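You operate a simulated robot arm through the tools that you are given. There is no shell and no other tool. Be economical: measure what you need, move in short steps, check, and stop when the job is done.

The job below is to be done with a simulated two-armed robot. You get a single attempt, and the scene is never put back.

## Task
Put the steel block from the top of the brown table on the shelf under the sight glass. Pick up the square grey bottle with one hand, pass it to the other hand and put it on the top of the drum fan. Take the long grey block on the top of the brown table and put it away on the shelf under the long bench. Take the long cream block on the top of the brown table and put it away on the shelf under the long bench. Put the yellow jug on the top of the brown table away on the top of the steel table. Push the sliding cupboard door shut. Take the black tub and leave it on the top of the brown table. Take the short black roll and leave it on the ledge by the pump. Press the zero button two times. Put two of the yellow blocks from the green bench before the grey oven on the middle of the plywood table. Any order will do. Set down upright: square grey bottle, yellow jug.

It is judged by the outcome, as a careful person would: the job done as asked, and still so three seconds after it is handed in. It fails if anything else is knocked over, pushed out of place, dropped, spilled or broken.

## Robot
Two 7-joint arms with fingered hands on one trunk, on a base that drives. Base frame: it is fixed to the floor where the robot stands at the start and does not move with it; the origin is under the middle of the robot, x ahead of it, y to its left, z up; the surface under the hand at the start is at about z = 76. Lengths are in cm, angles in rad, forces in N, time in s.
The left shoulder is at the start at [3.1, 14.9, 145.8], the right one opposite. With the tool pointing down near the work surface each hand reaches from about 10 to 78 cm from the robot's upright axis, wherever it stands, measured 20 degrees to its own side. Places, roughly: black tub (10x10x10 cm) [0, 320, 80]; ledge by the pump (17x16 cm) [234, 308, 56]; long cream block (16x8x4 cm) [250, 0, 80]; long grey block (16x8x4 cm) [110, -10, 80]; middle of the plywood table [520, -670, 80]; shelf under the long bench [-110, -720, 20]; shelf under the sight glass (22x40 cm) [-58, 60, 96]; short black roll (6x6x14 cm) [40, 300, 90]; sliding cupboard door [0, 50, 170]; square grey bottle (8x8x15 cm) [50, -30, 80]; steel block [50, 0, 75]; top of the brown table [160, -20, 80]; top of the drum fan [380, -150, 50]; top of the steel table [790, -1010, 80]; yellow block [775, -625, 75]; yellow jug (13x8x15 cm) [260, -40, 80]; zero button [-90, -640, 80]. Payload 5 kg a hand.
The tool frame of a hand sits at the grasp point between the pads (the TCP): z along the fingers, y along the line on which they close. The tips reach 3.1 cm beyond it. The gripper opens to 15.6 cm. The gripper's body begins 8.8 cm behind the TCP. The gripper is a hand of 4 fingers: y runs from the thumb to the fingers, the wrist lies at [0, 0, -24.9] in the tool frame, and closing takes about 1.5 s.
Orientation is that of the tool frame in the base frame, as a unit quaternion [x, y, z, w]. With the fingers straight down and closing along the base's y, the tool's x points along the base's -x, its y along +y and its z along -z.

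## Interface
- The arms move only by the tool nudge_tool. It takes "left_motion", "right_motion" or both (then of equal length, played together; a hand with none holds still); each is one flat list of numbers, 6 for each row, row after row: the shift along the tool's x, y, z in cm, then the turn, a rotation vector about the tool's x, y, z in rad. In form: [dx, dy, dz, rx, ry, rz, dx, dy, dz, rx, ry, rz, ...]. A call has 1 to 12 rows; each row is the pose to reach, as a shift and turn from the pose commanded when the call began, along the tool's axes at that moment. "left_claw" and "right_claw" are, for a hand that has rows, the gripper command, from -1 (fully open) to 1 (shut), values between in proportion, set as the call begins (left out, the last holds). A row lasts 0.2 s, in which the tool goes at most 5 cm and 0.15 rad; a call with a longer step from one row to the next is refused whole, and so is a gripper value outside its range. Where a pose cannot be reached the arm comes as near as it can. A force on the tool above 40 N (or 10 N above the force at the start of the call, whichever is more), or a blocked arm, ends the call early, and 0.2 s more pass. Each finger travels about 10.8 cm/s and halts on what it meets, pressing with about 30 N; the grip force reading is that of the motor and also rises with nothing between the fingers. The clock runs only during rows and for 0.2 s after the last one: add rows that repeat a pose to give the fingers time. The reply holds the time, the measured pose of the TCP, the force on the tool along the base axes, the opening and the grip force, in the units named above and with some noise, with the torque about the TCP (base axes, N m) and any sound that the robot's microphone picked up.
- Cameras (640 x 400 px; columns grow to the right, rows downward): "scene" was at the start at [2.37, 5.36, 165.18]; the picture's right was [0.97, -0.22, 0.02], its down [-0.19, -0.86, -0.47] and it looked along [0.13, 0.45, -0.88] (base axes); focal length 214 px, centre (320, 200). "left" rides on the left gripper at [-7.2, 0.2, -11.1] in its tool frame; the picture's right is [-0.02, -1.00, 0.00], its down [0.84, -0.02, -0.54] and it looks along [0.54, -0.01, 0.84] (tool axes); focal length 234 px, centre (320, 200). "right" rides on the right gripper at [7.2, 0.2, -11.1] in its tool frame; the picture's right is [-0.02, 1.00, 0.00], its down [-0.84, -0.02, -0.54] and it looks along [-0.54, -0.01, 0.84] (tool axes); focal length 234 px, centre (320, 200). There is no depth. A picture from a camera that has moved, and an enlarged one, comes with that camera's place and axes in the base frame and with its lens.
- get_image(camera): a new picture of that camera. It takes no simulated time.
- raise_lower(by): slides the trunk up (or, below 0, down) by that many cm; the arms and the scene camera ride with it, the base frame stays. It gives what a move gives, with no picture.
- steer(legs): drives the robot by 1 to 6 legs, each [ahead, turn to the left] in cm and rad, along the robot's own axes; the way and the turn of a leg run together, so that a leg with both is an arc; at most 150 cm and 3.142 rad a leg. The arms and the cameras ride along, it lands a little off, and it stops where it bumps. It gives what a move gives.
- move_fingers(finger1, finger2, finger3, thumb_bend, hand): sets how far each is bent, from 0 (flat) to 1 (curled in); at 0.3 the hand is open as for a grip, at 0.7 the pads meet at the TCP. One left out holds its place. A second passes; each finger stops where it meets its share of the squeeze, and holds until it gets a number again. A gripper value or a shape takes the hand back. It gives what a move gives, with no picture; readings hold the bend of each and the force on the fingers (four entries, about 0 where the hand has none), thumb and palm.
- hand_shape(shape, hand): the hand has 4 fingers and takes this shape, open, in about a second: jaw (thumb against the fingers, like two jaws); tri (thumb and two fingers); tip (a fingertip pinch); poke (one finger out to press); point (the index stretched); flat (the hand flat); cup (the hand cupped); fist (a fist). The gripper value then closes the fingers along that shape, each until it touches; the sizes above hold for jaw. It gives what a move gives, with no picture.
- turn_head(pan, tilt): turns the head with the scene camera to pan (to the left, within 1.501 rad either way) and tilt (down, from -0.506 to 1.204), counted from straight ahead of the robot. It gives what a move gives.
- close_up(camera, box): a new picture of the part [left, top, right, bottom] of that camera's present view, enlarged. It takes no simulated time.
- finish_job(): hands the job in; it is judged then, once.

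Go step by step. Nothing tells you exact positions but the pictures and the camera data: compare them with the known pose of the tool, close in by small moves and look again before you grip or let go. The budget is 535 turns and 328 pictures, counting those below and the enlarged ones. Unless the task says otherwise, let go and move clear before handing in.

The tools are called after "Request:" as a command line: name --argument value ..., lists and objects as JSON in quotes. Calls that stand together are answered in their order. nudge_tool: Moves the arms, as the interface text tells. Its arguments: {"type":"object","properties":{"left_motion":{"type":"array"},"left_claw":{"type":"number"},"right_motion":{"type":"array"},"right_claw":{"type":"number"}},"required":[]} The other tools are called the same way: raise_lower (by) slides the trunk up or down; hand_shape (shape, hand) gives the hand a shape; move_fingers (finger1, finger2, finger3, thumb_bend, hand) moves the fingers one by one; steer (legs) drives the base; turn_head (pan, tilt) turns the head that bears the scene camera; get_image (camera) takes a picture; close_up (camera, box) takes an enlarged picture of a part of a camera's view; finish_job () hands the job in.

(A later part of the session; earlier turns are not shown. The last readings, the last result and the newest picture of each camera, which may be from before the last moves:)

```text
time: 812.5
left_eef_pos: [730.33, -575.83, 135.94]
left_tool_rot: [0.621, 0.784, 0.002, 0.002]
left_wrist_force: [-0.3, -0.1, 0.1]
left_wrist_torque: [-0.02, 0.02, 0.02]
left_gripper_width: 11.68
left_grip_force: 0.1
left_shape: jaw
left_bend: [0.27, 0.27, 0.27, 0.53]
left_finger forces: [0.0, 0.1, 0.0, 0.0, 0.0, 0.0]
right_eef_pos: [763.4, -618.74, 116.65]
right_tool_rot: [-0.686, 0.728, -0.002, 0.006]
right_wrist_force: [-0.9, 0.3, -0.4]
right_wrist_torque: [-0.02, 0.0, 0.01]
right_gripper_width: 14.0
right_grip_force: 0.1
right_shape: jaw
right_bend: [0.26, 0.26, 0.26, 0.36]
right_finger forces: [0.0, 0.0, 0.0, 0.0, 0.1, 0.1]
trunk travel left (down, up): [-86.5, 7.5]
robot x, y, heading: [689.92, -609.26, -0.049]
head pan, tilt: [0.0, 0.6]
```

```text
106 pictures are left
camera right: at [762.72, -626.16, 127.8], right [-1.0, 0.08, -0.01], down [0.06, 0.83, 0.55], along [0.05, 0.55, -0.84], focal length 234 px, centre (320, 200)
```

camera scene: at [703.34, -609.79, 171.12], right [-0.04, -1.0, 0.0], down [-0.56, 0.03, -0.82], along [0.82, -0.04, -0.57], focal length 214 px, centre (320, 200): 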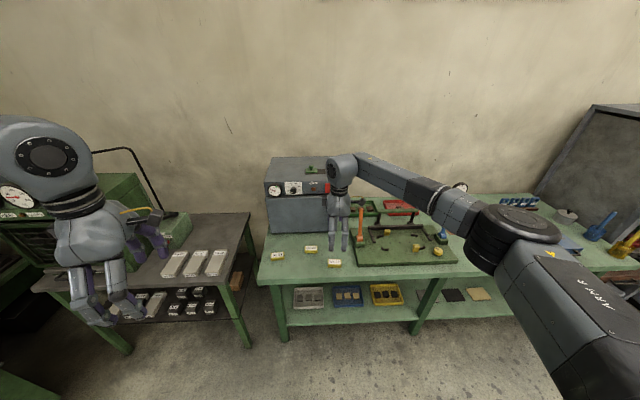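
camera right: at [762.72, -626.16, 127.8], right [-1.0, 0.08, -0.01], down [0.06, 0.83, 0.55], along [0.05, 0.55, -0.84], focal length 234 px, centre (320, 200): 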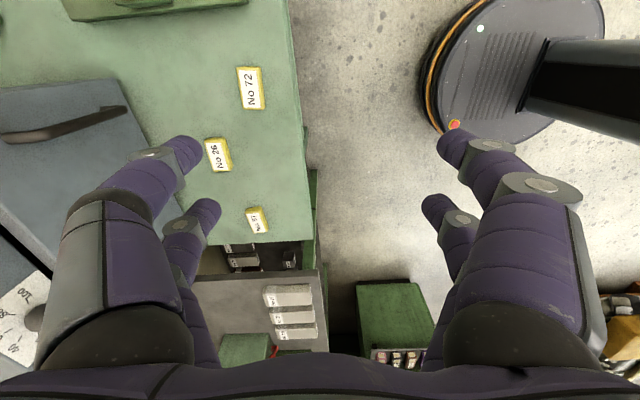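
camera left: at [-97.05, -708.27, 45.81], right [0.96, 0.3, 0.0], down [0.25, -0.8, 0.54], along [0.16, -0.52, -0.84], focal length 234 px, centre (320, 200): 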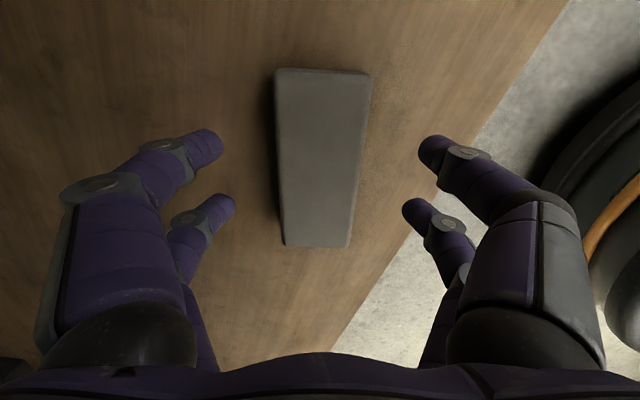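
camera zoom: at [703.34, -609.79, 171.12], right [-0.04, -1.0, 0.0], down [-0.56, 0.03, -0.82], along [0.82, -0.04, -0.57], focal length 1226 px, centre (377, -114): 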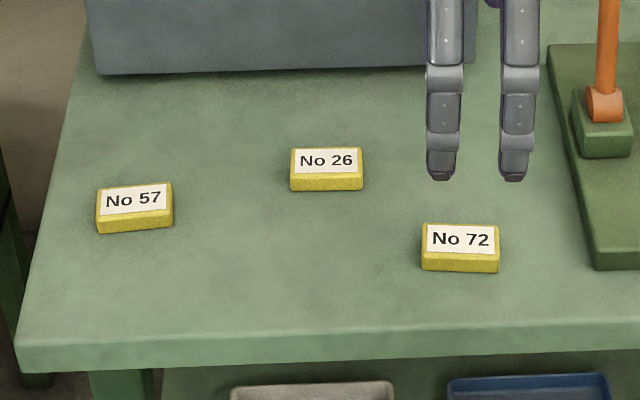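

Three yellow blocks (No 57, 26, 72) lie before the grey oven. I'll take No 72 with the right hand and No 57 with the left. I move in 18 cm.

Request:
steer --legs '[[18, 0]]'

Request:
nudge_tool --right_motion '[0, 1.5, 4, 0, 0, 0, 0, 3, 8, 0, 0, 0, 0.5, 4.5, 12, 0, 0, 0, 0.8, 5.4, 16, 0, 0, 0, 0.8, 5.4, 20, 0, 0, 0, 0.8, 5.4, 24, 0, 0, 0, 0.8, 5.4, 24, 0, 0, 0]' --right_claw -1

Request:
get_image --camera "right"

Request:
get_image --camera "left"

```text
time: 814.0
left_eef_pos: [747.99, -576.68, 136.05]
left_tool_rot: [0.621, 0.784, 0.003, 0.003]
left_wrist_force: [-1.0, -1.0, 0.4]
left_wrist_torque: [0.0, -0.04, 0.01]
left_gripper_width: 11.69
left_grip_force: 0.0
left_shape: jaw
left_bend: [0.27, 0.27, 0.27, 0.53]
left_finger forces: [0.0, 0.0, 0.0, 0.0, 0.0, 0.0]
right_eef_pos: [781.09, -619.67, 117.03]
right_tool_rot: [-0.685, 0.728, -0.003, 0.006]
right_wrist_force: [0.1, -0.6, -0.1]
right_wrist_torque: [-0.01, -0.01, -0.05]
right_gripper_width: 14.01
right_grip_force: 0.1
right_shape: jaw
right_bend: [0.26, 0.26, 0.26, 0.36]
right_finger forces: [0.1, 0.0, 0.1, 0.0, 0.0, 0.1]
trunk travel left (down, up): [-86.5, 7.5]
robot x, y, heading: [707.36, -609.91, -0.051]
head pan, tilt: [0.0, 0.6]
```

```text
time: 815.6
left_eef_pos: [748.45, -576.84, 135.88]
left_tool_rot: [0.622, 0.783, 0.002, 0.001]
left_wrist_force: [-0.2, 0.5, 0.3]
left_wrist_torque: [0.02, -0.01, 0.03]
left_gripper_width: 11.68
left_grip_force: 0.1
left_shape: jaw
left_bend: [0.27, 0.27, 0.27, 0.53]
left_finger forces: [0.0, 0.0, 0.0, 0.0, 0.0, 0.0]
right_eef_pos: [776.26, -620.23, 92.75]
right_tool_rot: [-0.685, 0.729, -0.001, 0.006]
right_wrist_force: [0.1, -0.2, 0.1]
right_wrist_torque: [0.0, 0.03, -0.02]
right_gripper_width: 15.59
right_grip_force: 0.1
right_shape: jaw
right_bend: [0.3, 0.3, 0.3, 0.3]
right_finger forces: [0.0, 0.1, 0.0, 0.0, 0.0, 0.0]
trunk travel left (down, up): [-86.5, 7.5]
robot x, y, heading: [707.34, -610.15, -0.048]
head pan, tilt: [0.0, 0.6]
```

```text
105 pictures are left
camera right: at [775.54, -627.63, 103.78], right [-1.0, 0.08, -0.01], down [0.07, 0.83, 0.55], along [0.05, 0.55, -0.84], focal length 234 px, centre (320, 200)
```

right: 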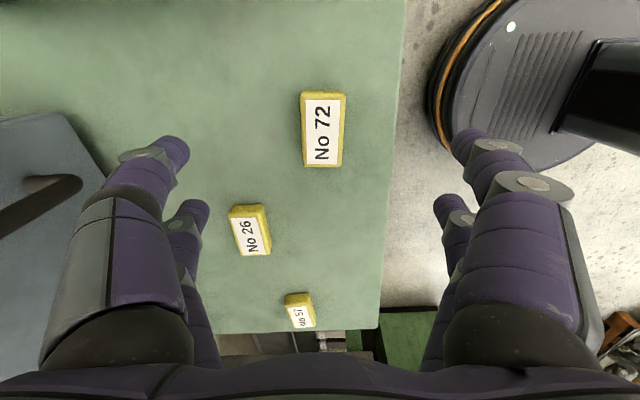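

```text
104 pictures are left
camera left: at [750.17, -583.74, 147.04], right [-0.97, -0.25, -0.01], down [-0.21, 0.81, 0.54], along [-0.13, 0.53, -0.84], focal length 234 px, centre (320, 200)
```

left: 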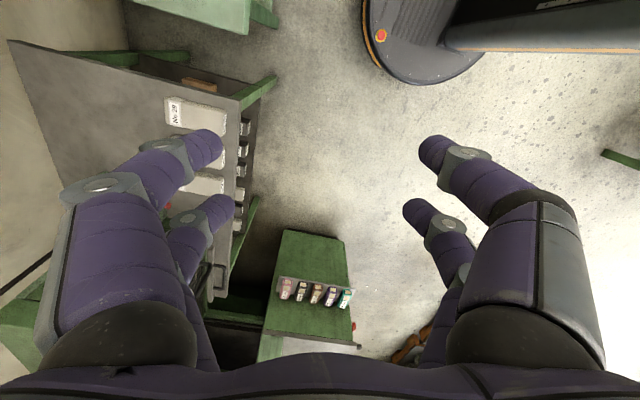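

Block No 72 is right below. I lower, and grip it.

Request:
nudge_tool --right_motion '[0.3, 0.3, 4, 0, 0, 0, 0.3, 0.3, 8, 0, 0, 0, 0.3, 0.3, 10.5, 0, 0, 0, 0.3, 0.3, 11.6, 0, 0, 0, 0.3, 0.3, 11.6, 0, 0, 0]'

Request:
get_image --camera "right"

```text
time: 816.6
left_eef_pos: [747.99, -576.75, 136.06]
left_tool_rot: [0.622, 0.783, 0.003, 0.003]
left_wrist_force: [0.6, 0.1, -0.7]
left_wrist_torque: [0.01, 0.07, 0.02]
left_gripper_width: 11.71
left_grip_force: 0.1
left_shape: jaw
left_bend: [0.27, 0.27, 0.27, 0.53]
left_finger forces: [0.0, 0.0, 0.1, 0.1, 0.0, 0.0]
right_eef_pos: [776.45, -620.32, 82.74]
right_tool_rot: [-0.684, 0.729, -0.004, 0.011]
right_wrist_force: [-16.0, -3.7, 34.9]
right_wrist_torque: [-0.65, -2.75, -0.51]
right_gripper_width: 15.54
right_grip_force: 0.1
right_shape: jaw
right_bend: [0.3, 0.29, 0.3, 0.28]
right_finger forces: [0.1, 0.8, 10.4, 0.0, 24.4, 0.1]
trunk travel left (down, up): [-86.5, 7.5]
robot x, y, heading: [707.33, -609.91, -0.052]
head pan, tilt: [0.0, 0.6]
stopped in row 4 (right hand): the force on the tool passed its limit at 42 N (the readings are from after the stop); the commanded pose is now the measured one
```

```text
103 pictures are left
camera right: at [775.57, -627.81, 93.72], right [-1.0, 0.09, -0.02], down [0.06, 0.83, 0.55], along [0.07, 0.55, -0.83], focal length 234 px, centre (320, 200)
```

right: 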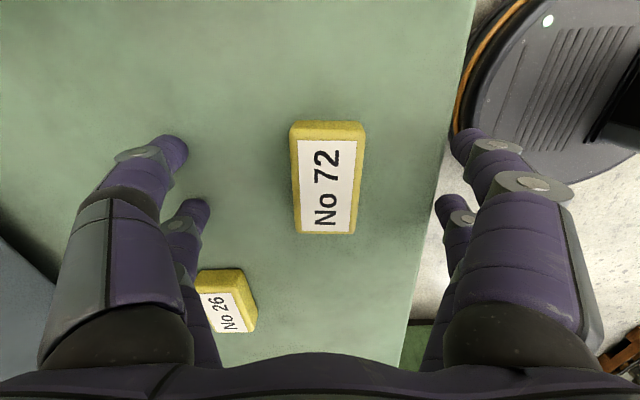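

The tips touch the bench (z≈79.5). I rise slightly, centre, and close on the block.

Request:
nudge_tool --right_motion '[0, 0, -0.7, 0, 0, 0, 1.1, 0.2, -0.7, 0, 0, 0, 1.1, 0.2, -0.5, 0, 0, 0]'

Request:
nudge_tool --right_motion '[0, 0, 0, 0, 0, 0, 0, 0, 0, 0, 0, 0, 0, 0, 0, 0, 0, 0, 0, 0, 0, 0, 0, 0, 0, 0, 0, 0, 0, 0, 0, 0, 0, 0, 0, 0, 0, 0, 0, 0, 0, 0]' --right_claw 1

Request:
get_image --camera "right"

```text
time: 817.4
left_eef_pos: [748.33, -576.63, 136.08]
left_tool_rot: [0.622, 0.783, 0.002, 0.002]
left_wrist_force: [-0.5, -0.6, 0.3]
left_wrist_torque: [-0.02, -0.03, -0.01]
left_gripper_width: 11.65
left_grip_force: 0.1
left_shape: jaw
left_bend: [0.27, 0.27, 0.27, 0.53]
left_finger forces: [0.1, 0.0, 0.0, 0.0, 0.0, 0.0]
right_eef_pos: [776.43, -621.46, 82.71]
right_tool_rot: [-0.684, 0.729, -0.004, 0.009]
right_wrist_force: [1.5, 4.1, 6.2]
right_wrist_torque: [0.02, -0.57, 0.32]
right_gripper_width: 15.57
right_grip_force: 0.0
right_shape: jaw
right_bend: [0.3, 0.3, 0.29, 0.29]
right_finger forces: [0.1, 0.1, 2.3, 0.0, 3.8, 0.1]
trunk travel left (down, up): [-86.5, 7.5]
robot x, y, heading: [707.5, -609.71, -0.046]
head pan, tilt: [0.0, 0.6]
```

```text
time: 817.9
left_eef_pos: [748.01, -576.83, 136.09]
left_tool_rot: [0.622, 0.783, 0.004, 0.003]
left_wrist_force: [-0.5, 0.0, 0.1]
left_wrist_torque: [-0.03, 0.0, -0.02]
left_gripper_width: 11.67
left_grip_force: 0.0
left_shape: jaw
left_bend: [0.27, 0.27, 0.27, 0.53]
left_finger forces: [0.1, 0.0, 0.1, 0.0, 0.1, 0.1]
right_eef_pos: [776.2, -621.52, 83.21]
right_tool_rot: [-0.684, 0.73, -0.002, 0.011]
right_wrist_force: [-8.0, -1.8, 19.0]
right_wrist_torque: [0.19, -0.08, 0.04]
right_gripper_width: 3.99
right_grip_force: 29.8
right_shape: jaw
right_bend: [0.75, 0.75, 0.75, 0.71]
right_finger forces: [29.6, 31.5, 27.0, 0.0, 27.1, 0.0]
trunk travel left (down, up): [-86.5, 7.5]
robot x, y, heading: [707.31, -609.92, -0.046]
head pan, tilt: [0.0, 0.6]
stopped in row 2 (right hand): the force on the tool passed its limit at 50 N (the readings are from after the stop); the commanded pose is now the measured one
```

```text
102 pictures are left
camera right: at [775.39, -628.96, 94.28], right [-1.0, 0.09, -0.02], down [0.06, 0.83, 0.56], along [0.06, 0.55, -0.83], focal length 234 px, centre (320, 200)
```

right: 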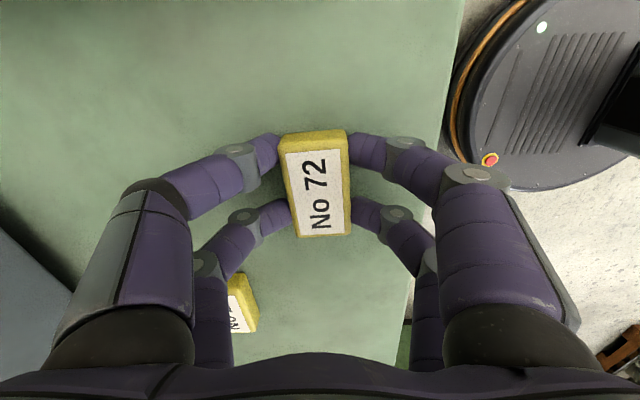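

The block is gripped. I lift it.

Request:
nudge_tool --right_motion '[0, 0, -2, 0, 0, 0, 0, 0, -5, 0, 0, 0, 0, 0, -9, 0, 0, 0, 0, 0, -13, 0, 0, 0, 0, 0, -17, 0, 0, 0, 0, 0, -21, 0, 0, 0, 0, 0, -25, 0, 0, 0, 0, 0, -29, 0, 0, 0]'

Request:
get_image --camera "right"

```text
time: 819.7
left_eef_pos: [748.42, -576.78, 135.94]
left_tool_rot: [0.621, 0.783, 0.003, 0.002]
left_wrist_force: [-0.1, -0.6, 0.4]
left_wrist_torque: [-0.01, -0.01, -0.02]
left_gripper_width: 11.68
left_grip_force: 0.1
left_shape: jaw
left_bend: [0.27, 0.27, 0.27, 0.53]
left_finger forces: [0.0, 0.1, 0.1, 0.0, 0.1, 0.1]
right_eef_pos: [775.95, -621.89, 112.0]
right_tool_rot: [-0.684, 0.729, -0.001, 0.009]
right_wrist_force: [0.0, 0.2, -0.7]
right_wrist_torque: [-0.06, 0.0, 0.02]
right_gripper_width: 3.94
right_grip_force: 30.0
right_shape: jaw
right_bend: [0.75, 0.74, 0.75, 0.71]
right_finger forces: [26.4, 26.6, 26.4, 0.1, 26.9, 0.1]
trunk travel left (down, up): [-86.5, 7.5]
robot x, y, heading: [707.44, -610.31, -0.048]
head pan, tilt: [0.0, 0.6]
```

```text
101 pictures are left
camera right: at [775.08, -629.34, 123.1], right [-1.0, 0.09, -0.01], down [0.07, 0.83, 0.55], along [0.06, 0.55, -0.83], focal length 234 px, centre (320, 200)
```

right: 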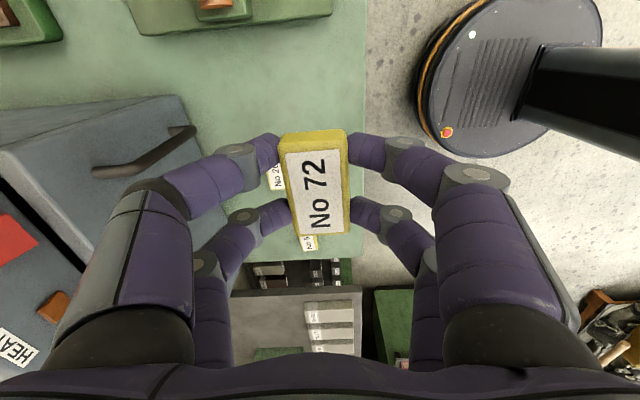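

Now the left hand goes to block No 57.

Request:
nudge_tool --left_motion '[-1.9, 2.5, 2, 0, 0, 0.03, -3.8, 5, 4, 0, 0, 0.06, -5.8, 7.6, 7, 0, 0, 0.09, -7.7, 10.2, 10, 0, 0, 0.12, -9.6, 12.7, 13, 0, 0, 0.15, -11.5, 15.3, 16, 0, 0, 0.18, -13.5, 17.9, 19.5, 0, 0, 0.21, -15.4, 20.4, 23, 0, 0, 0.23, -17.3, 23, 26.5, 0, 0, 0.23, -19.2, 25.6, 30, 0, 0, 0.23, -21.2, 28.1, 33, 0, 0, 0.23, -21.2, 28.1, 33, 0, 0, 0.23]' --left_claw -1

Request:
get_image --camera "left"

Request:
get_image --camera "scene"

```text
time: 822.3
left_eef_pos: [781.17, -591.11, 102.85]
left_tool_rot: [0.707, 0.707, 0.002, 0.002]
left_wrist_force: [-0.4, -0.3, 0.3]
left_wrist_torque: [0.01, -0.04, 0.0]
left_gripper_width: 15.59
left_grip_force: 0.1
left_shape: jaw
left_bend: [0.3, 0.3, 0.3, 0.3]
left_finger forces: [0.0, 0.1, 0.0, 0.0, 0.0, 0.0]
right_eef_pos: [775.97, -621.91, 112.02]
right_tool_rot: [-0.684, 0.73, -0.002, 0.009]
right_wrist_force: [0.0, -0.6, -1.0]
right_wrist_torque: [-0.01, -0.03, -0.01]
right_gripper_width: 3.97
right_grip_force: 29.9
right_shape: jaw
right_bend: [0.75, 0.74, 0.75, 0.71]
right_finger forces: [26.6, 26.7, 26.3, 0.0, 26.9, 0.1]
trunk travel left (down, up): [-86.5, 7.5]
robot x, y, heading: [707.72, -609.99, -0.052]
head pan, tilt: [0.0, 0.6]
```

```text
100 pictures are left
camera left: at [781.29, -598.28, 114.0], right [-1.0, -0.02, -0.01], down [-0.02, 0.84, 0.55], along [-0.01, 0.55, -0.84], focal length 234 px, centre (320, 200)
```

left: 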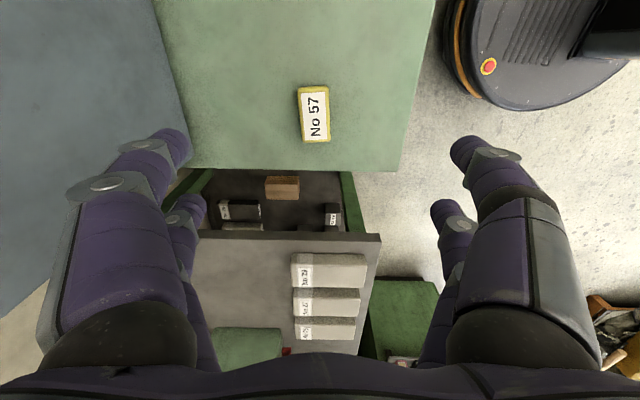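

```text
99 pictures are left
camera scene: at [721.23, -610.64, 171.13], right [-0.05, -1.0, 0.0], down [-0.56, 0.03, -0.83], along [0.82, -0.04, -0.56], focal length 214 px, centre (320, 200)
```

scene: 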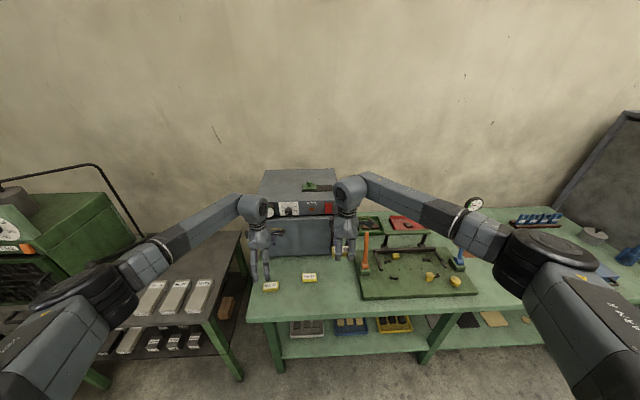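

Request:
nudge_tool --left_motion '[0, 0.8, 4.5, 0, 0, 0, 0, 0.8, 9, 0, 0, 0, 0, 0.8, 13.5, 0, 0, 0, 0, 0.8, 17, 0, 0, 0, 0, 0.8, 19.3, 0, 0, 0, 0, 0.8, 19.3, 0, 0, 0]'

Request:
get_image --camera "left"

```text
time: 823.7
left_eef_pos: [781.49, -590.99, 83.71]
left_tool_rot: [0.708, 0.706, 0.001, 0.002]
left_wrist_force: [0.1, -0.4, -0.6]
left_wrist_torque: [0.0, -0.03, -0.02]
left_gripper_width: 15.6
left_grip_force: 0.1
left_shape: jaw
left_bend: [0.3, 0.3, 0.3, 0.3]
left_finger forces: [0.1, 0.0, 0.0, 0.0, 0.0, 0.1]
right_eef_pos: [775.97, -621.83, 111.97]
right_tool_rot: [-0.684, 0.729, -0.001, 0.01]
right_wrist_force: [-1.0, -0.1, -0.9]
right_wrist_torque: [0.02, -0.01, 0.01]
right_gripper_width: 3.97
right_grip_force: 29.3
right_shape: jaw
right_bend: [0.75, 0.74, 0.75, 0.71]
right_finger forces: [26.5, 26.7, 26.3, 0.0, 27.0, 0.0]
trunk travel left (down, up): [-86.5, 7.5]
robot x, y, heading: [707.38, -610.27, -0.05]
head pan, tilt: [0.0, 0.6]
```

```text
98 pictures are left
camera left: at [781.59, -598.12, 94.76], right [-1.0, -0.02, -0.01], down [-0.02, 0.84, 0.55], along [-0.01, 0.55, -0.84], focal length 234 px, centre (320, 200)
```

left: 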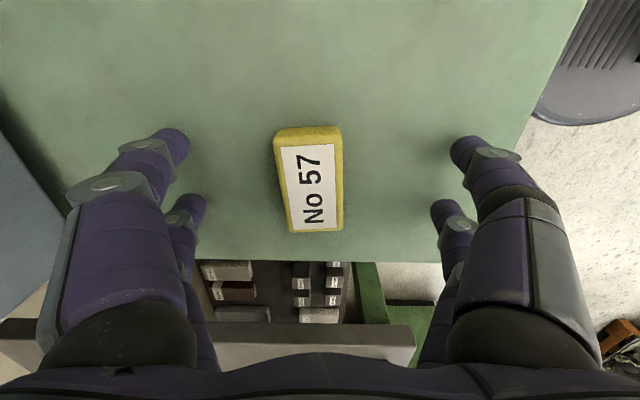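

Well centred. I close and lift.

Request:
nudge_tool --left_motion '[0, 0.3, 0.3, 0, 0, 0, 0, 0.3, 0.3, 0, 0, 0, 0, 0.3, 0.3, 0, 0, 0, 0, 0.3, 0.3, 0, 0, 0, 0, 0.3, 0.3, 0, 0, 0, 0, 0.3, 0.3, 0, 0, 0, 0, 0.3, 0.3, 0, 0, 0]' --left_claw 1

Request:
nudge_tool --left_motion '[0, 0, -2, 0, 0, 0, 0, 0, -5, 0, 0, 0, 0, 0, -9, 0, 0, 0, 0, 0, -13, 0, 0, 0, 0, 0, -17, 0, 0, 0, 0, 0, -21, 0, 0, 0, 0, 0, -25, 0, 0, 0, 0, 0, -29, 0, 0, 0]'

Request:
get_image --camera "left"

```text
time: 825.3
left_eef_pos: [781.58, -590.98, 83.7]
left_tool_rot: [0.708, 0.707, 0.002, 0.001]
left_wrist_force: [-0.3, 0.1, 0.0]
left_wrist_torque: [0.0, 0.01, 0.01]
left_gripper_width: 3.36
left_grip_force: 29.8
left_shape: jaw
left_bend: [0.73, 0.73, 0.73, 0.7]
left_finger forces: [27.1, 27.1, 26.8, 0.0, 27.4, 0.0]
left hand out of reach, approached as far as the arm can: row 1, 2, 3, 4, 5, 6, 7
right_eef_pos: [776.09, -622.03, 112.04]
right_tool_rot: [-0.684, 0.729, -0.001, 0.009]
right_wrist_force: [-0.8, 0.4, -0.6]
right_wrist_torque: [0.01, 0.03, -0.02]
right_gripper_width: 3.95
right_grip_force: 29.7
right_shape: jaw
right_bend: [0.75, 0.74, 0.75, 0.71]
right_finger forces: [26.4, 26.7, 26.4, 0.1, 26.9, 0.0]
trunk travel left (down, up): [-86.5, 7.5]
robot x, y, heading: [707.54, -609.96, -0.046]
head pan, tilt: [0.0, 0.6]
```

```text
time: 827.1
left_eef_pos: [781.24, -591.0, 112.61]
left_tool_rot: [0.708, 0.707, 0.002, 0.002]
left_wrist_force: [-0.1, 0.1, -0.6]
left_wrist_torque: [0.01, 0.01, 0.01]
left_gripper_width: 3.37
left_grip_force: 30.4
left_shape: jaw
left_bend: [0.73, 0.73, 0.73, 0.7]
left_finger forces: [27.0, 27.0, 26.9, 0.1, 27.3, 0.1]
right_eef_pos: [776.04, -621.84, 111.93]
right_tool_rot: [-0.684, 0.73, -0.002, 0.008]
right_wrist_force: [0.5, -0.5, -0.9]
right_wrist_torque: [0.02, -0.02, -0.02]
right_gripper_width: 3.95
right_grip_force: 30.3
right_shape: jaw
right_bend: [0.75, 0.74, 0.75, 0.71]
right_finger forces: [26.5, 26.7, 26.3, 0.1, 26.9, 0.0]
trunk travel left (down, up): [-86.5, 7.5]
robot x, y, heading: [707.49, -610.02, -0.056]
head pan, tilt: [0.0, 0.6]
```

```text
97 pictures are left
camera left: at [781.39, -598.2, 123.63], right [-1.0, -0.02, 0.0], down [-0.02, 0.84, 0.55], along [-0.01, 0.55, -0.84], focal length 234 px, centre (320, 200)
```

left: 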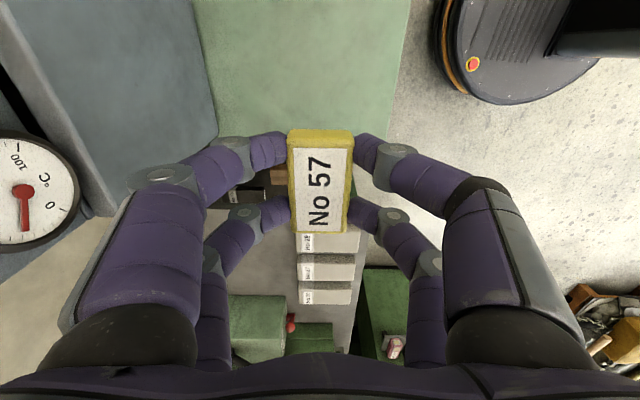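

Both blocks are in hand. I drive over to the plywood table.

Request:
steer --legs '[[-48, 0], [0, -0.5], [0, -0.5], [0, -0.53]]'

Request:
steer --legs '[[60, 0], [0, -0.5], [0, -0.5], [0, -0.57]]'

Request:
turn_head --pan 0 --tilt 0.6

Request:
get_image --camera "scene"

```text
time: 834.3
left_eef_pos: [678.74, -681.33, 112.49]
left_tool_rot: [1.0, 0.001, 0.0, 0.003]
left_wrist_force: [0.0, 0.6, -1.7]
left_wrist_torque: [0.01, 0.03, 0.01]
left_gripper_width: 3.31
left_grip_force: 30.2
left_shape: jaw
left_bend: [0.73, 0.73, 0.73, 0.7]
left_finger forces: [26.9, 26.8, 26.6, 0.0, 27.0, 0.0]
right_eef_pos: [647.84, -676.01, 111.89]
right_tool_rot: [0.03, 1.0, -0.007, 0.005]
right_wrist_force: [0.0, -0.4, -1.0]
right_wrist_torque: [-0.02, 0.03, 0.02]
right_gripper_width: 3.91
right_grip_force: 29.8
right_shape: jaw
right_bend: [0.75, 0.74, 0.75, 0.71]
right_finger forces: [26.0, 26.8, 26.0, 0.1, 26.6, 0.1]
trunk travel left (down, up): [-86.5, 7.5]
robot x, y, heading: [658.96, -607.42, -1.614]
head pan, tilt: [0.0, 0.6]
```

```text
time: 842.1
left_eef_pos: [582.07, -684.59, 112.5]
left_tool_rot: [-0.701, 0.714, 0.002, -0.002]
left_wrist_force: [-0.1, -0.1, -0.5]
left_wrist_torque: [-0.01, 0.0, -0.02]
left_gripper_width: 3.29
left_grip_force: 29.9
left_shape: jaw
left_bend: [0.73, 0.73, 0.73, 0.7]
left_finger forces: [26.6, 26.7, 26.6, 0.0, 26.7, 0.1]
right_eef_pos: [588.02, -653.9, 111.9]
right_tool_rot: [0.736, 0.677, -0.009, -0.002]
right_wrist_force: [-0.1, 0.0, 0.2]
right_wrist_torque: [-0.01, -0.01, 0.01]
right_gripper_width: 3.87
right_grip_force: 30.0
right_shape: jaw
right_bend: [0.75, 0.74, 0.75, 0.71]
right_finger forces: [25.8, 26.2, 25.7, 0.0, 26.2, 0.1]
trunk travel left (down, up): [-86.5, 7.5]
robot x, y, heading: [656.42, -666.85, 3.079]
head pan, tilt: [0.0, 0.6]
```

```text
time: 842.7
left_eef_pos: [582.1, -684.58, 112.46]
left_tool_rot: [-0.7, 0.714, 0.001, -0.002]
left_wrist_force: [-0.9, 0.5, -0.6]
left_wrist_torque: [-0.01, 0.0, 0.0]
left_gripper_width: 3.27
left_grip_force: 30.0
left_shape: jaw
left_bend: [0.73, 0.73, 0.73, 0.7]
left_finger forces: [26.6, 26.6, 26.5, 0.0, 26.7, 0.0]
right_eef_pos: [588.01, -653.85, 111.86]
right_tool_rot: [0.736, 0.677, -0.009, -0.002]
right_wrist_force: [-0.4, 0.9, -0.3]
right_wrist_torque: [0.0, 0.02, 0.0]
right_gripper_width: 3.87
right_grip_force: 30.3
right_shape: jaw
right_bend: [0.75, 0.74, 0.75, 0.71]
right_finger forces: [25.7, 26.1, 25.8, 0.0, 26.2, 0.1]
trunk travel left (down, up): [-86.5, 7.5]
robot x, y, heading: [657.0, -667.06, 3.073]
head pan, tilt: [0.0, 0.6]
```

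```text
96 pictures are left
camera scene: at [642.44, -666.05, 171.12], right [0.07, 1.0, 0.0], down [0.56, -0.04, -0.82], along [-0.82, 0.06, -0.57], focal length 214 px, centre (320, 200)
```

scene: 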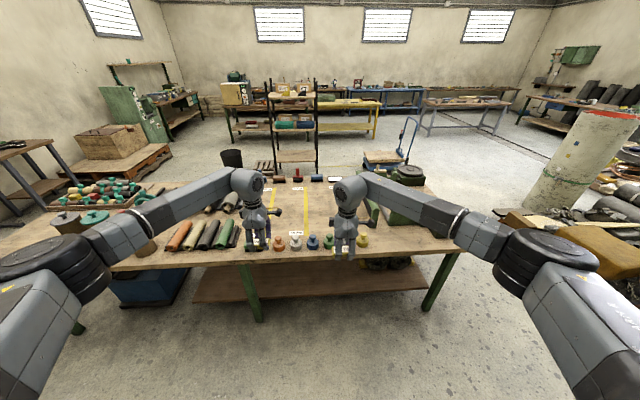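

Request:
close_up --camera "scene" --box '[220, 160, 400, 270]'

Request:
get_image --camera "left"

Request:
get_image --camera "right"

```text
3.56 times, centred on (310, 215) of scene
camera zoom: at [642.44, -666.05, 171.12], right [0.07, 1.0, 0.0], down [0.56, -0.04, -0.82], along [-0.82, 0.06, -0.57], focal length 763 px, centre (356, 147)
```

zoom: 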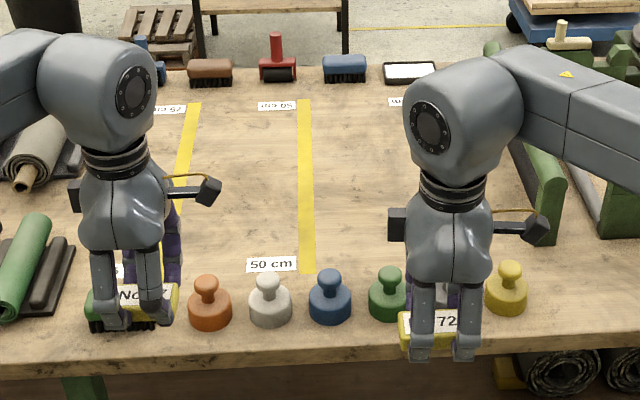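

```text
94 pictures are left
camera left: at [582.14, -677.32, 123.55], right [1.0, 0.0, 0.0], down [0.01, -0.84, 0.55], along [0.0, -0.55, -0.84], focal length 234 px, centre (320, 200)
```

left: 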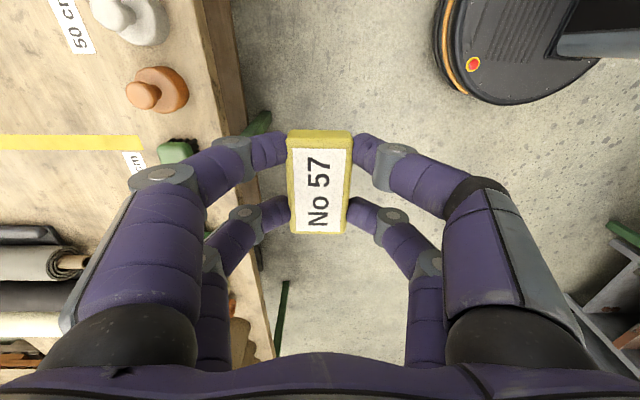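

```text
93 pictures are left
camera right: at [589.03, -646.73, 123.02], right [0.99, -0.11, -0.01], down [-0.08, -0.83, 0.55], along [-0.07, -0.55, -0.83], focal length 234 px, centre (320, 200)
```

right: 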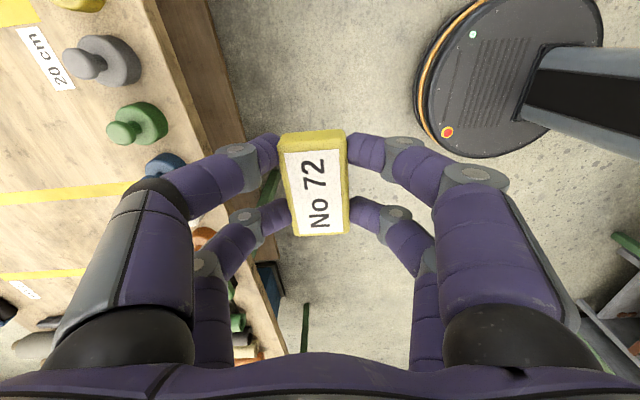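

The middle of the table is free around the 50 cm line, at (520, −670). I drive in 62 cm so both blocks hover there.

Request:
steer --legs '[[50, 0], [12, 0]]'

Request:
get_image --camera "scene"

```text
time: 846.5
left_eef_pos: [522.4, -680.87, 113.1]
left_tool_rot: [-0.7, 0.714, 0.005, -0.007]
left_wrist_force: [-0.8, -0.6, -2.1]
left_wrist_torque: [0.05, -0.07, -0.01]
left_gripper_width: 3.3
left_grip_force: 30.0
left_shape: jaw
left_bend: [0.73, 0.73, 0.73, 0.7]
left_finger forces: [26.5, 26.6, 26.5, 0.0, 26.8, 0.0]
right_eef_pos: [528.27, -649.7, 112.47]
right_tool_rot: [0.735, 0.678, -0.012, -0.006]
right_wrist_force: [-1.1, 0.6, -2.0]
right_wrist_torque: [-0.07, -0.14, 0.01]
right_gripper_width: 3.87
right_grip_force: 30.2
right_shape: jaw
right_bend: [0.75, 0.74, 0.75, 0.71]
right_finger forces: [25.8, 26.2, 25.8, 0.1, 26.2, 0.0]
trunk travel left (down, up): [-86.5, 7.5]
robot x, y, heading: [595.77, -662.84, 3.078]
head pan, tilt: [0.0, 0.6]
```

```text
92 pictures are left
camera scene: at [581.56, -662.01, 171.09], right [0.07, 1.0, 0.0], down [0.56, -0.04, -0.83], along [-0.82, 0.05, -0.56], focal length 214 px, centre (320, 200)
```

scene: 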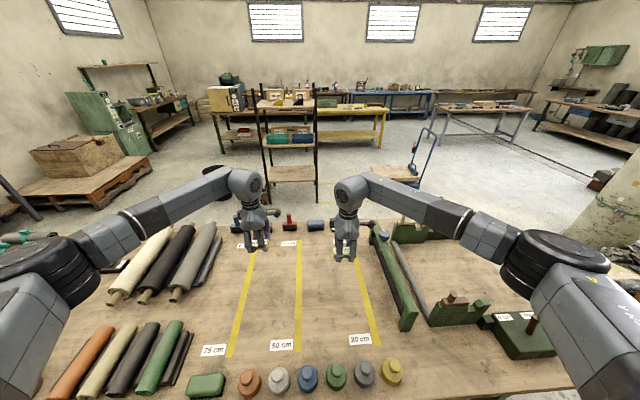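

I bring the right block to about y −660, then lower the trunk by 20 cm.

Request:
nudge_tool --right_motion '[-3.6, -1.9, 0, 0, 0, 0, -7.2, -3.7, 0, 0, 0, 0, -10.8, -5.6, 0, 0, 0, 0, -10.8, -5.6, 0, 0, 0, 0]'

Request:
raise_lower --by -20

Request:
get_image --camera "scene"

Request:
get_image --camera "left"

```text
time: 847.5
left_eef_pos: [522.62, -680.78, 113.34]
left_tool_rot: [-0.7, 0.714, 0.005, -0.007]
left_wrist_force: [0.5, -0.8, 0.1]
left_wrist_torque: [-0.01, 0.02, 0.04]
left_gripper_width: 3.27
left_grip_force: 30.2
left_shape: jaw
left_bend: [0.73, 0.73, 0.73, 0.7]
left_finger forces: [27.2, 27.3, 27.0, 0.0, 27.3, 0.0]
right_eef_pos: [522.05, -660.03, 112.91]
right_tool_rot: [0.736, 0.677, -0.014, -0.006]
right_wrist_force: [-0.2, 0.0, -0.4]
right_wrist_torque: [0.0, 0.01, -0.02]
right_gripper_width: 3.87
right_grip_force: 29.8
right_shape: jaw
right_bend: [0.75, 0.74, 0.75, 0.71]
right_finger forces: [26.1, 26.3, 26.0, 0.0, 26.5, 0.0]
trunk travel left (down, up): [-86.5, 7.5]
robot x, y, heading: [595.52, -662.68, 3.077]
head pan, tilt: [0.0, 0.6]
```

```text
time: 849.6
left_eef_pos: [522.3, -680.79, 93.11]
left_tool_rot: [-0.7, 0.714, 0.005, -0.007]
left_wrist_force: [0.0, -0.1, 0.0]
left_wrist_torque: [-0.01, -0.04, -0.01]
left_gripper_width: 3.26
left_grip_force: 30.4
left_shape: jaw
left_bend: [0.73, 0.73, 0.73, 0.7]
left_finger forces: [27.2, 27.2, 27.0, 0.0, 27.2, 0.0]
right_eef_pos: [521.76, -660.04, 92.71]
right_tool_rot: [0.735, 0.678, -0.013, -0.006]
right_wrist_force: [1.0, -0.2, -0.5]
right_wrist_torque: [0.03, 0.02, 0.01]
right_gripper_width: 3.89
right_grip_force: 29.9
right_shape: jaw
right_bend: [0.75, 0.74, 0.75, 0.71]
right_finger forces: [26.2, 26.4, 26.0, 0.0, 26.5, 0.0]
trunk travel left (down, up): [-66.5, 27.5]
robot x, y, heading: [595.58, -662.72, 3.075]
head pan, tilt: [0.0, 0.6]
```

```text
91 pictures are left
camera scene: at [581.54, -661.99, 151.13], right [0.07, 1.0, 0.0], down [0.56, -0.04, -0.83], along [-0.82, 0.05, -0.56], focal length 214 px, centre (320, 200)
```

scene: 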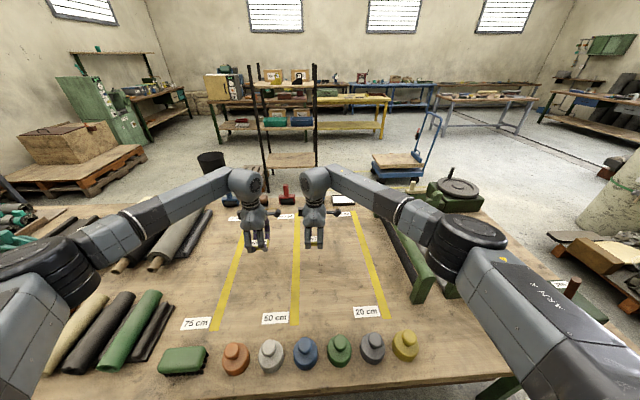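

```text
90 pictures are left
camera left: at [522.48, -673.51, 104.21], right [1.0, 0.0, -0.01], down [0.01, -0.84, 0.55], along [-0.01, -0.55, -0.84], focal length 234 px, centre (320, 200)
```

left: 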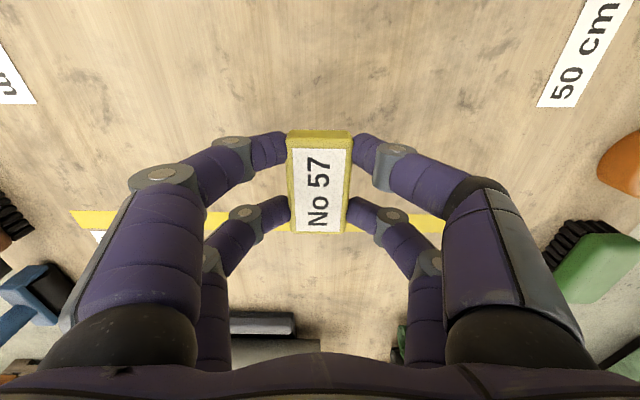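

Clear below both. I lower both gently.

Request:
nudge_tool --left_motion '[0, 0, 3, 0, 0, 0, 0, 0, 6, 0, 0, 0, 0, 0, 8, 0, 0, 0, 0, 0, 9, 0, 0, 0, 0, 0, 9, 0, 0, 0]' --right_motion '[0, 0, 3, 0, 0, 0, 0, 0, 6, 0, 0, 0, 0, 0, 8, 0, 0, 0, 0, 0, 9, 0, 0, 0, 0, 0, 9, 0, 0, 0]'

Request:
nudge_tool --left_motion '[0, 0, 0.5, 0, 0, 0, 0, 0, 1, 0, 0, 0, 0, 0, 1.5, 0, 0, 0, 0, 0, 2, 0, 0, 0, 0, 0, 2.5, 0, 0, 0, 0, 0, 3, 0, 0, 0, 0, 0, 3.5, 0, 0, 0, 0, 0, 4, 0, 0, 0, 0, 0, 4.5, 0, 0, 0]'

```text
time: 850.8
left_eef_pos: [522.34, -680.83, 84.24]
left_tool_rot: [-0.7, 0.714, 0.004, -0.006]
left_wrist_force: [0.9, 1.0, -0.6]
left_wrist_torque: [0.01, 0.01, 0.01]
left_gripper_width: 3.25
left_grip_force: 30.3
left_shape: jaw
left_bend: [0.73, 0.73, 0.73, 0.7]
left_finger forces: [27.1, 27.0, 27.1, 0.0, 27.3, 0.1]
right_eef_pos: [521.5, -660.29, 83.86]
right_tool_rot: [0.736, 0.677, -0.013, -0.007]
right_wrist_force: [0.3, 0.3, -0.5]
right_wrist_torque: [0.01, -0.01, 0.01]
right_gripper_width: 3.89
right_grip_force: 30.1
right_shape: jaw
right_bend: [0.75, 0.74, 0.75, 0.71]
right_finger forces: [26.2, 26.2, 26.0, 0.0, 26.4, 0.0]
trunk travel left (down, up): [-66.5, 27.5]
robot x, y, heading: [595.39, -663.12, 3.074]
head pan, tilt: [0.0, 0.6]
```

```text
time: 851.7
left_eef_pos: [521.78, -680.65, 83.52]
left_tool_rot: [-0.702, 0.712, 0.01, -0.006]
left_wrist_force: [8.5, -1.9, 24.5]
left_wrist_torque: [-0.07, -0.45, -0.02]
left_gripper_width: 3.39
left_grip_force: 30.3
left_shape: jaw
left_bend: [0.73, 0.73, 0.74, 0.71]
left_finger forces: [29.2, 29.4, 33.1, 0.0, 34.5, 0.0]
right_eef_pos: [521.58, -660.44, 83.86]
right_tool_rot: [0.735, 0.678, -0.012, -0.007]
right_wrist_force: [-0.5, 0.5, -0.2]
right_wrist_torque: [0.0, -0.04, -0.05]
right_gripper_width: 3.87
right_grip_force: 30.3
right_shape: jaw
right_bend: [0.75, 0.74, 0.75, 0.71]
right_finger forces: [26.3, 26.2, 25.9, 0.0, 26.4, 0.0]
trunk travel left (down, up): [-66.5, 27.5]
robot x, y, heading: [595.31, -662.95, 3.077]
head pan, tilt: [0.0, 0.6]
stopped in row 4 (left hand): the force on the tool passed its limit at 44 N (the readings are from after the stop); the commanded pose is now the measured one
```

Left block is on the table. Now the right.

Request:
nudge_tool --right_motion '[0, 0, 0.3, 0, 0, 0, 0, 0, 0.6, 0, 0, 0, 0, 0, 0.9, 0, 0, 0, 0, 0, 1.2, 0, 0, 0, 0, 0, 1.5, 0, 0, 0]' --left_motion '[0, 0, -0.3, 0, 0, 0, 0, 0, -0.3, 0, 0, 0, 0, 0, -0.3, 0, 0, 0, 0, 0, -0.3, 0, 0, 0, 0, 0, -0.3, 0, 0, 0]'

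```text
time: 852.9
left_eef_pos: [522.0, -680.6, 83.58]
left_tool_rot: [-0.701, 0.713, 0.009, -0.006]
left_wrist_force: [2.6, -0.4, 8.3]
left_wrist_torque: [0.02, -0.25, -0.01]
left_gripper_width: 3.4
left_grip_force: 30.0
left_shape: jaw
left_bend: [0.73, 0.73, 0.74, 0.71]
left_finger forces: [29.9, 29.9, 31.1, 0.1, 31.6, 0.0]
right_eef_pos: [521.25, -660.39, 83.19]
right_tool_rot: [0.736, 0.677, -0.018, -0.006]
right_wrist_force: [4.6, 1.6, 20.0]
right_wrist_torque: [-0.23, -0.19, 0.11]
right_gripper_width: 3.9
right_grip_force: 29.9
right_shape: jaw
right_bend: [0.75, 0.75, 0.75, 0.71]
right_finger forces: [29.3, 30.9, 27.1, 0.1, 27.4, 0.0]
trunk travel left (down, up): [-66.5, 27.5]
robot x, y, heading: [595.57, -662.96, 3.075]
head pan, tilt: [0.0, 0.6]
stopped in row 5 (right hand): the force on the tool passed its limit at 43 N (the readings are from after the stop); the commanded pose is now the measured one
```

Both rest on the table. I ease the right, then open both hands and lift.

Request:
nudge_tool --left_motion '[0, 0, -0.2, 0, 0, 0, 0, 0, -0.2, 0, 0, 0, 0, 0, -0.2, 0, 0, 0, 0, 0, -0.2, 0, 0, 0, 0, 0, -0.2, 0, 0, 0]' --right_motion '[0, 0, -0.3, 0, 0, 0, 0, 0, -0.3, 0, 0, 0, 0, 0, -0.3, 0, 0, 0, 0, 0, -0.3, 0, 0, 0, 0, 0, -0.3, 0, 0, 0]' --left_claw -0.2 --right_claw -0.2

Request:
nudge_tool --left_motion '[0, 0, -2, 0, 0, 0, 0, 0, -5, 0, 0, 0, 0, 0, -9, 0, 0, 0, 0, 0, -13, 0, 0, 0, 0, 0, -17, 0, 0, 0, 0, 0, -21, 0, 0, 0, 0, 0, -25, 0, 0, 0]' --right_motion '[0, 0, -2, 0, 0, 0, 0, 0, -5, 0, 0, 0, 0, 0, -9, 0, 0, 0, 0, 0, -13, 0, 0, 0, 0, 0, -17, 0, 0, 0, 0, 0, -21, 0, 0, 0, 0, 0, -25, 0, 0, 0]'

Request:
get_image --camera "left"

Request:
get_image --camera "scene"

```text
time: 854.1
left_eef_pos: [522.14, -680.79, 83.51]
left_tool_rot: [-0.701, 0.713, 0.008, -0.006]
left_wrist_force: [0.3, 0.1, 0.1]
left_wrist_torque: [-0.05, 0.02, 0.01]
left_gripper_width: 9.33
left_grip_force: 0.0
left_shape: jaw
left_bend: [0.32, 0.32, 0.32, 0.7]
left_finger forces: [0.1, 0.1, 0.0, 0.0, 0.0, 0.0]
right_eef_pos: [521.23, -660.28, 83.26]
right_tool_rot: [0.736, 0.677, -0.016, -0.008]
right_wrist_force: [-8.8, 0.2, 23.1]
right_wrist_torque: [0.08, -0.84, 0.04]
right_gripper_width: 8.69
right_grip_force: 0.1
right_shape: jaw
right_bend: [0.75, 0.74, 0.32, 0.7]
right_finger forces: [12.9, 10.6, 0.0, 0.0, 0.0, 0.0]
trunk travel left (down, up): [-66.5, 27.5]
robot x, y, heading: [595.42, -662.68, 3.075]
head pan, tilt: [0.0, 0.6]
```

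```text
time: 855.7
left_eef_pos: [522.39, -680.8, 108.41]
left_tool_rot: [-0.701, 0.713, 0.008, -0.006]
left_wrist_force: [1.6, -1.0, -0.7]
left_wrist_torque: [-0.03, 0.0, -0.03]
left_gripper_width: 9.32
left_grip_force: 0.1
left_shape: jaw
left_bend: [0.32, 0.32, 0.32, 0.7]
left_finger forces: [0.1, 0.0, 0.1, 0.0, 0.0, 0.1]
right_eef_pos: [522.27, -660.2, 108.16]
right_tool_rot: [0.735, 0.678, -0.015, -0.006]
right_wrist_force: [1.1, -0.4, -0.2]
right_wrist_torque: [0.0, 0.05, -0.02]
right_gripper_width: 9.32
right_grip_force: 0.0
right_shape: jaw
right_bend: [0.32, 0.32, 0.32, 0.7]
right_finger forces: [0.0, 0.0, 0.0, 0.0, 0.0, 0.0]
trunk travel left (down, up): [-66.5, 27.5]
robot x, y, heading: [595.48, -662.76, 3.068]
head pan, tilt: [0.0, 0.6]
```

```text
89 pictures are left
camera left: at [522.63, -673.59, 119.46], right [1.0, 0.01, -0.02], down [0.02, -0.84, 0.54], along [-0.01, -0.54, -0.84], focal length 234 px, centre (320, 200)
```

left: 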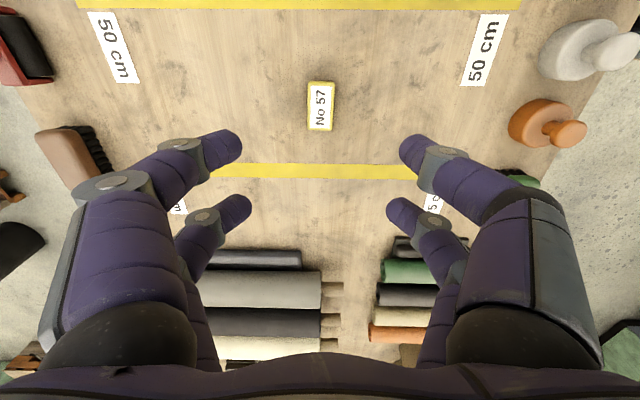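

```text
88 pictures are left
camera scene: at [581.72, -661.99, 151.13], right [0.07, 1.0, 0.0], down [0.56, -0.04, -0.83], along [-0.82, 0.05, -0.56], focal length 214 px, centre (320, 200)
```

scene: 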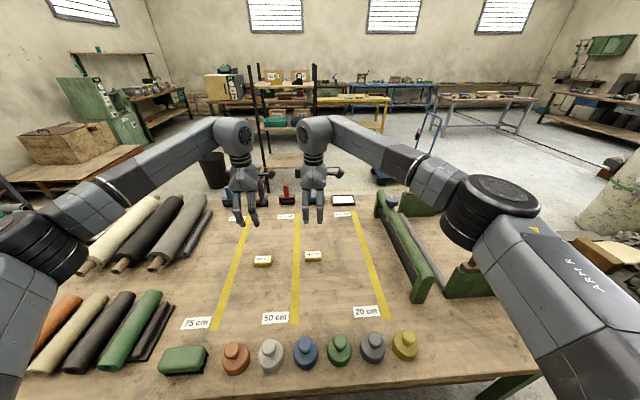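

Both blocks lie in the middle of the plywood table. One thing is still off: the small black ring by the fan was shoved about 3.6 cm when the can slid. I'll go back the same clear way and nudge it back.

Request:
steer --legs '[[-42, 0], [0, -0.5], [0, -0.5], [0, -0.5], [100, 0]]'

Request:
steer --legs '[[0, 0.6], [0, 0.66]]'

Request:
turn_head --pan 0 --tilt 0.4

Request:
get_image --camera "scene"

```text
time: 867.4
left_eef_pos: [614.95, -494.22, 108.24]
left_tool_rot: [-0.024, 1.0, 0.009, 0.0]
left_wrist_force: [-0.6, -0.4, -0.4]
left_wrist_torque: [0.02, 0.03, 0.02]
left_gripper_width: 9.31
left_grip_force: 0.1
left_shape: jaw
left_bend: [0.32, 0.32, 0.32, 0.7]
left_finger forces: [0.1, 0.0, 0.1, 0.1, 0.1, 0.0]
right_eef_pos: [635.46, -492.46, 108.08]
right_tool_rot: [1.0, -0.008, -0.007, -0.015]
right_wrist_force: [0.0, 0.3, -0.9]
right_wrist_torque: [0.01, -0.01, -0.03]
right_gripper_width: 9.32
right_grip_force: 0.1
right_shape: jaw
right_bend: [0.32, 0.32, 0.32, 0.7]
right_finger forces: [0.0, 0.0, 0.1, 0.0, 0.0, 0.1]
trunk travel left (down, up): [-66.5, 27.5]
robot x, y, heading: [637.66, -565.98, 1.57]
head pan, tilt: [0.0, 0.6]
```

```text
time: 871.2
left_eef_pos: [562.41, -565.26, 108.28]
left_tool_rot: [-0.607, 0.794, 0.008, -0.005]
left_wrist_force: [0.1, 0.4, -0.5]
left_wrist_torque: [0.0, 0.01, -0.02]
left_gripper_width: 9.32
left_grip_force: 0.0
left_shape: jaw
left_bend: [0.32, 0.32, 0.32, 0.7]
left_finger forces: [0.0, 0.0, 0.1, 0.1, 0.0, 0.0]
right_eef_pos: [567.12, -545.18, 108.03]
right_tool_rot: [0.814, 0.581, -0.015, -0.008]
right_wrist_force: [-0.3, -0.8, 0.5]
right_wrist_torque: [0.02, 0.02, 0.02]
right_gripper_width: 9.32
right_grip_force: 0.2
right_shape: jaw
right_bend: [0.32, 0.32, 0.32, 0.7]
right_finger forces: [0.0, 0.1, 0.0, 0.0, 0.1, 0.0]
trunk travel left (down, up): [-66.5, 27.5]
robot x, y, heading: [638.26, -565.71, 2.822]
head pan, tilt: [0.0, 0.6]
```

```text
time: 871.9
left_eef_pos: [562.44, -565.25, 108.23]
left_tool_rot: [-0.607, 0.795, 0.009, -0.004]
left_wrist_force: [0.1, -0.2, 0.2]
left_wrist_torque: [-0.01, -0.03, 0.0]
left_gripper_width: 9.33
left_grip_force: 0.1
left_shape: jaw
left_bend: [0.32, 0.32, 0.32, 0.7]
left_finger forces: [0.0, 0.0, 0.0, 0.0, 0.0, 0.1]
right_eef_pos: [567.15, -545.21, 108.07]
right_tool_rot: [0.814, 0.581, -0.014, -0.009]
right_wrist_force: [0.6, -0.2, -0.1]
right_wrist_torque: [-0.03, 0.0, 0.04]
right_gripper_width: 9.28
right_grip_force: 0.2
right_shape: jaw
right_bend: [0.32, 0.32, 0.32, 0.7]
right_finger forces: [0.0, 0.1, 0.0, 0.0, 0.1, 0.0]
trunk travel left (down, up): [-66.5, 27.5]
robot x, y, heading: [637.55, -565.9, 2.828]
head pan, tilt: [0.0, 0.4]
```

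```text
87 pictures are left
camera scene: at [624.03, -561.48, 152.94], right [0.31, 0.95, 0.0], down [0.37, -0.12, -0.92], along [-0.88, 0.29, -0.39], focal length 214 px, centre (320, 200)
```

scene: 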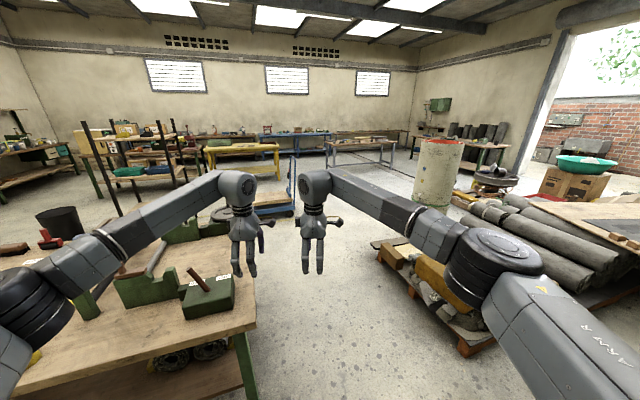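

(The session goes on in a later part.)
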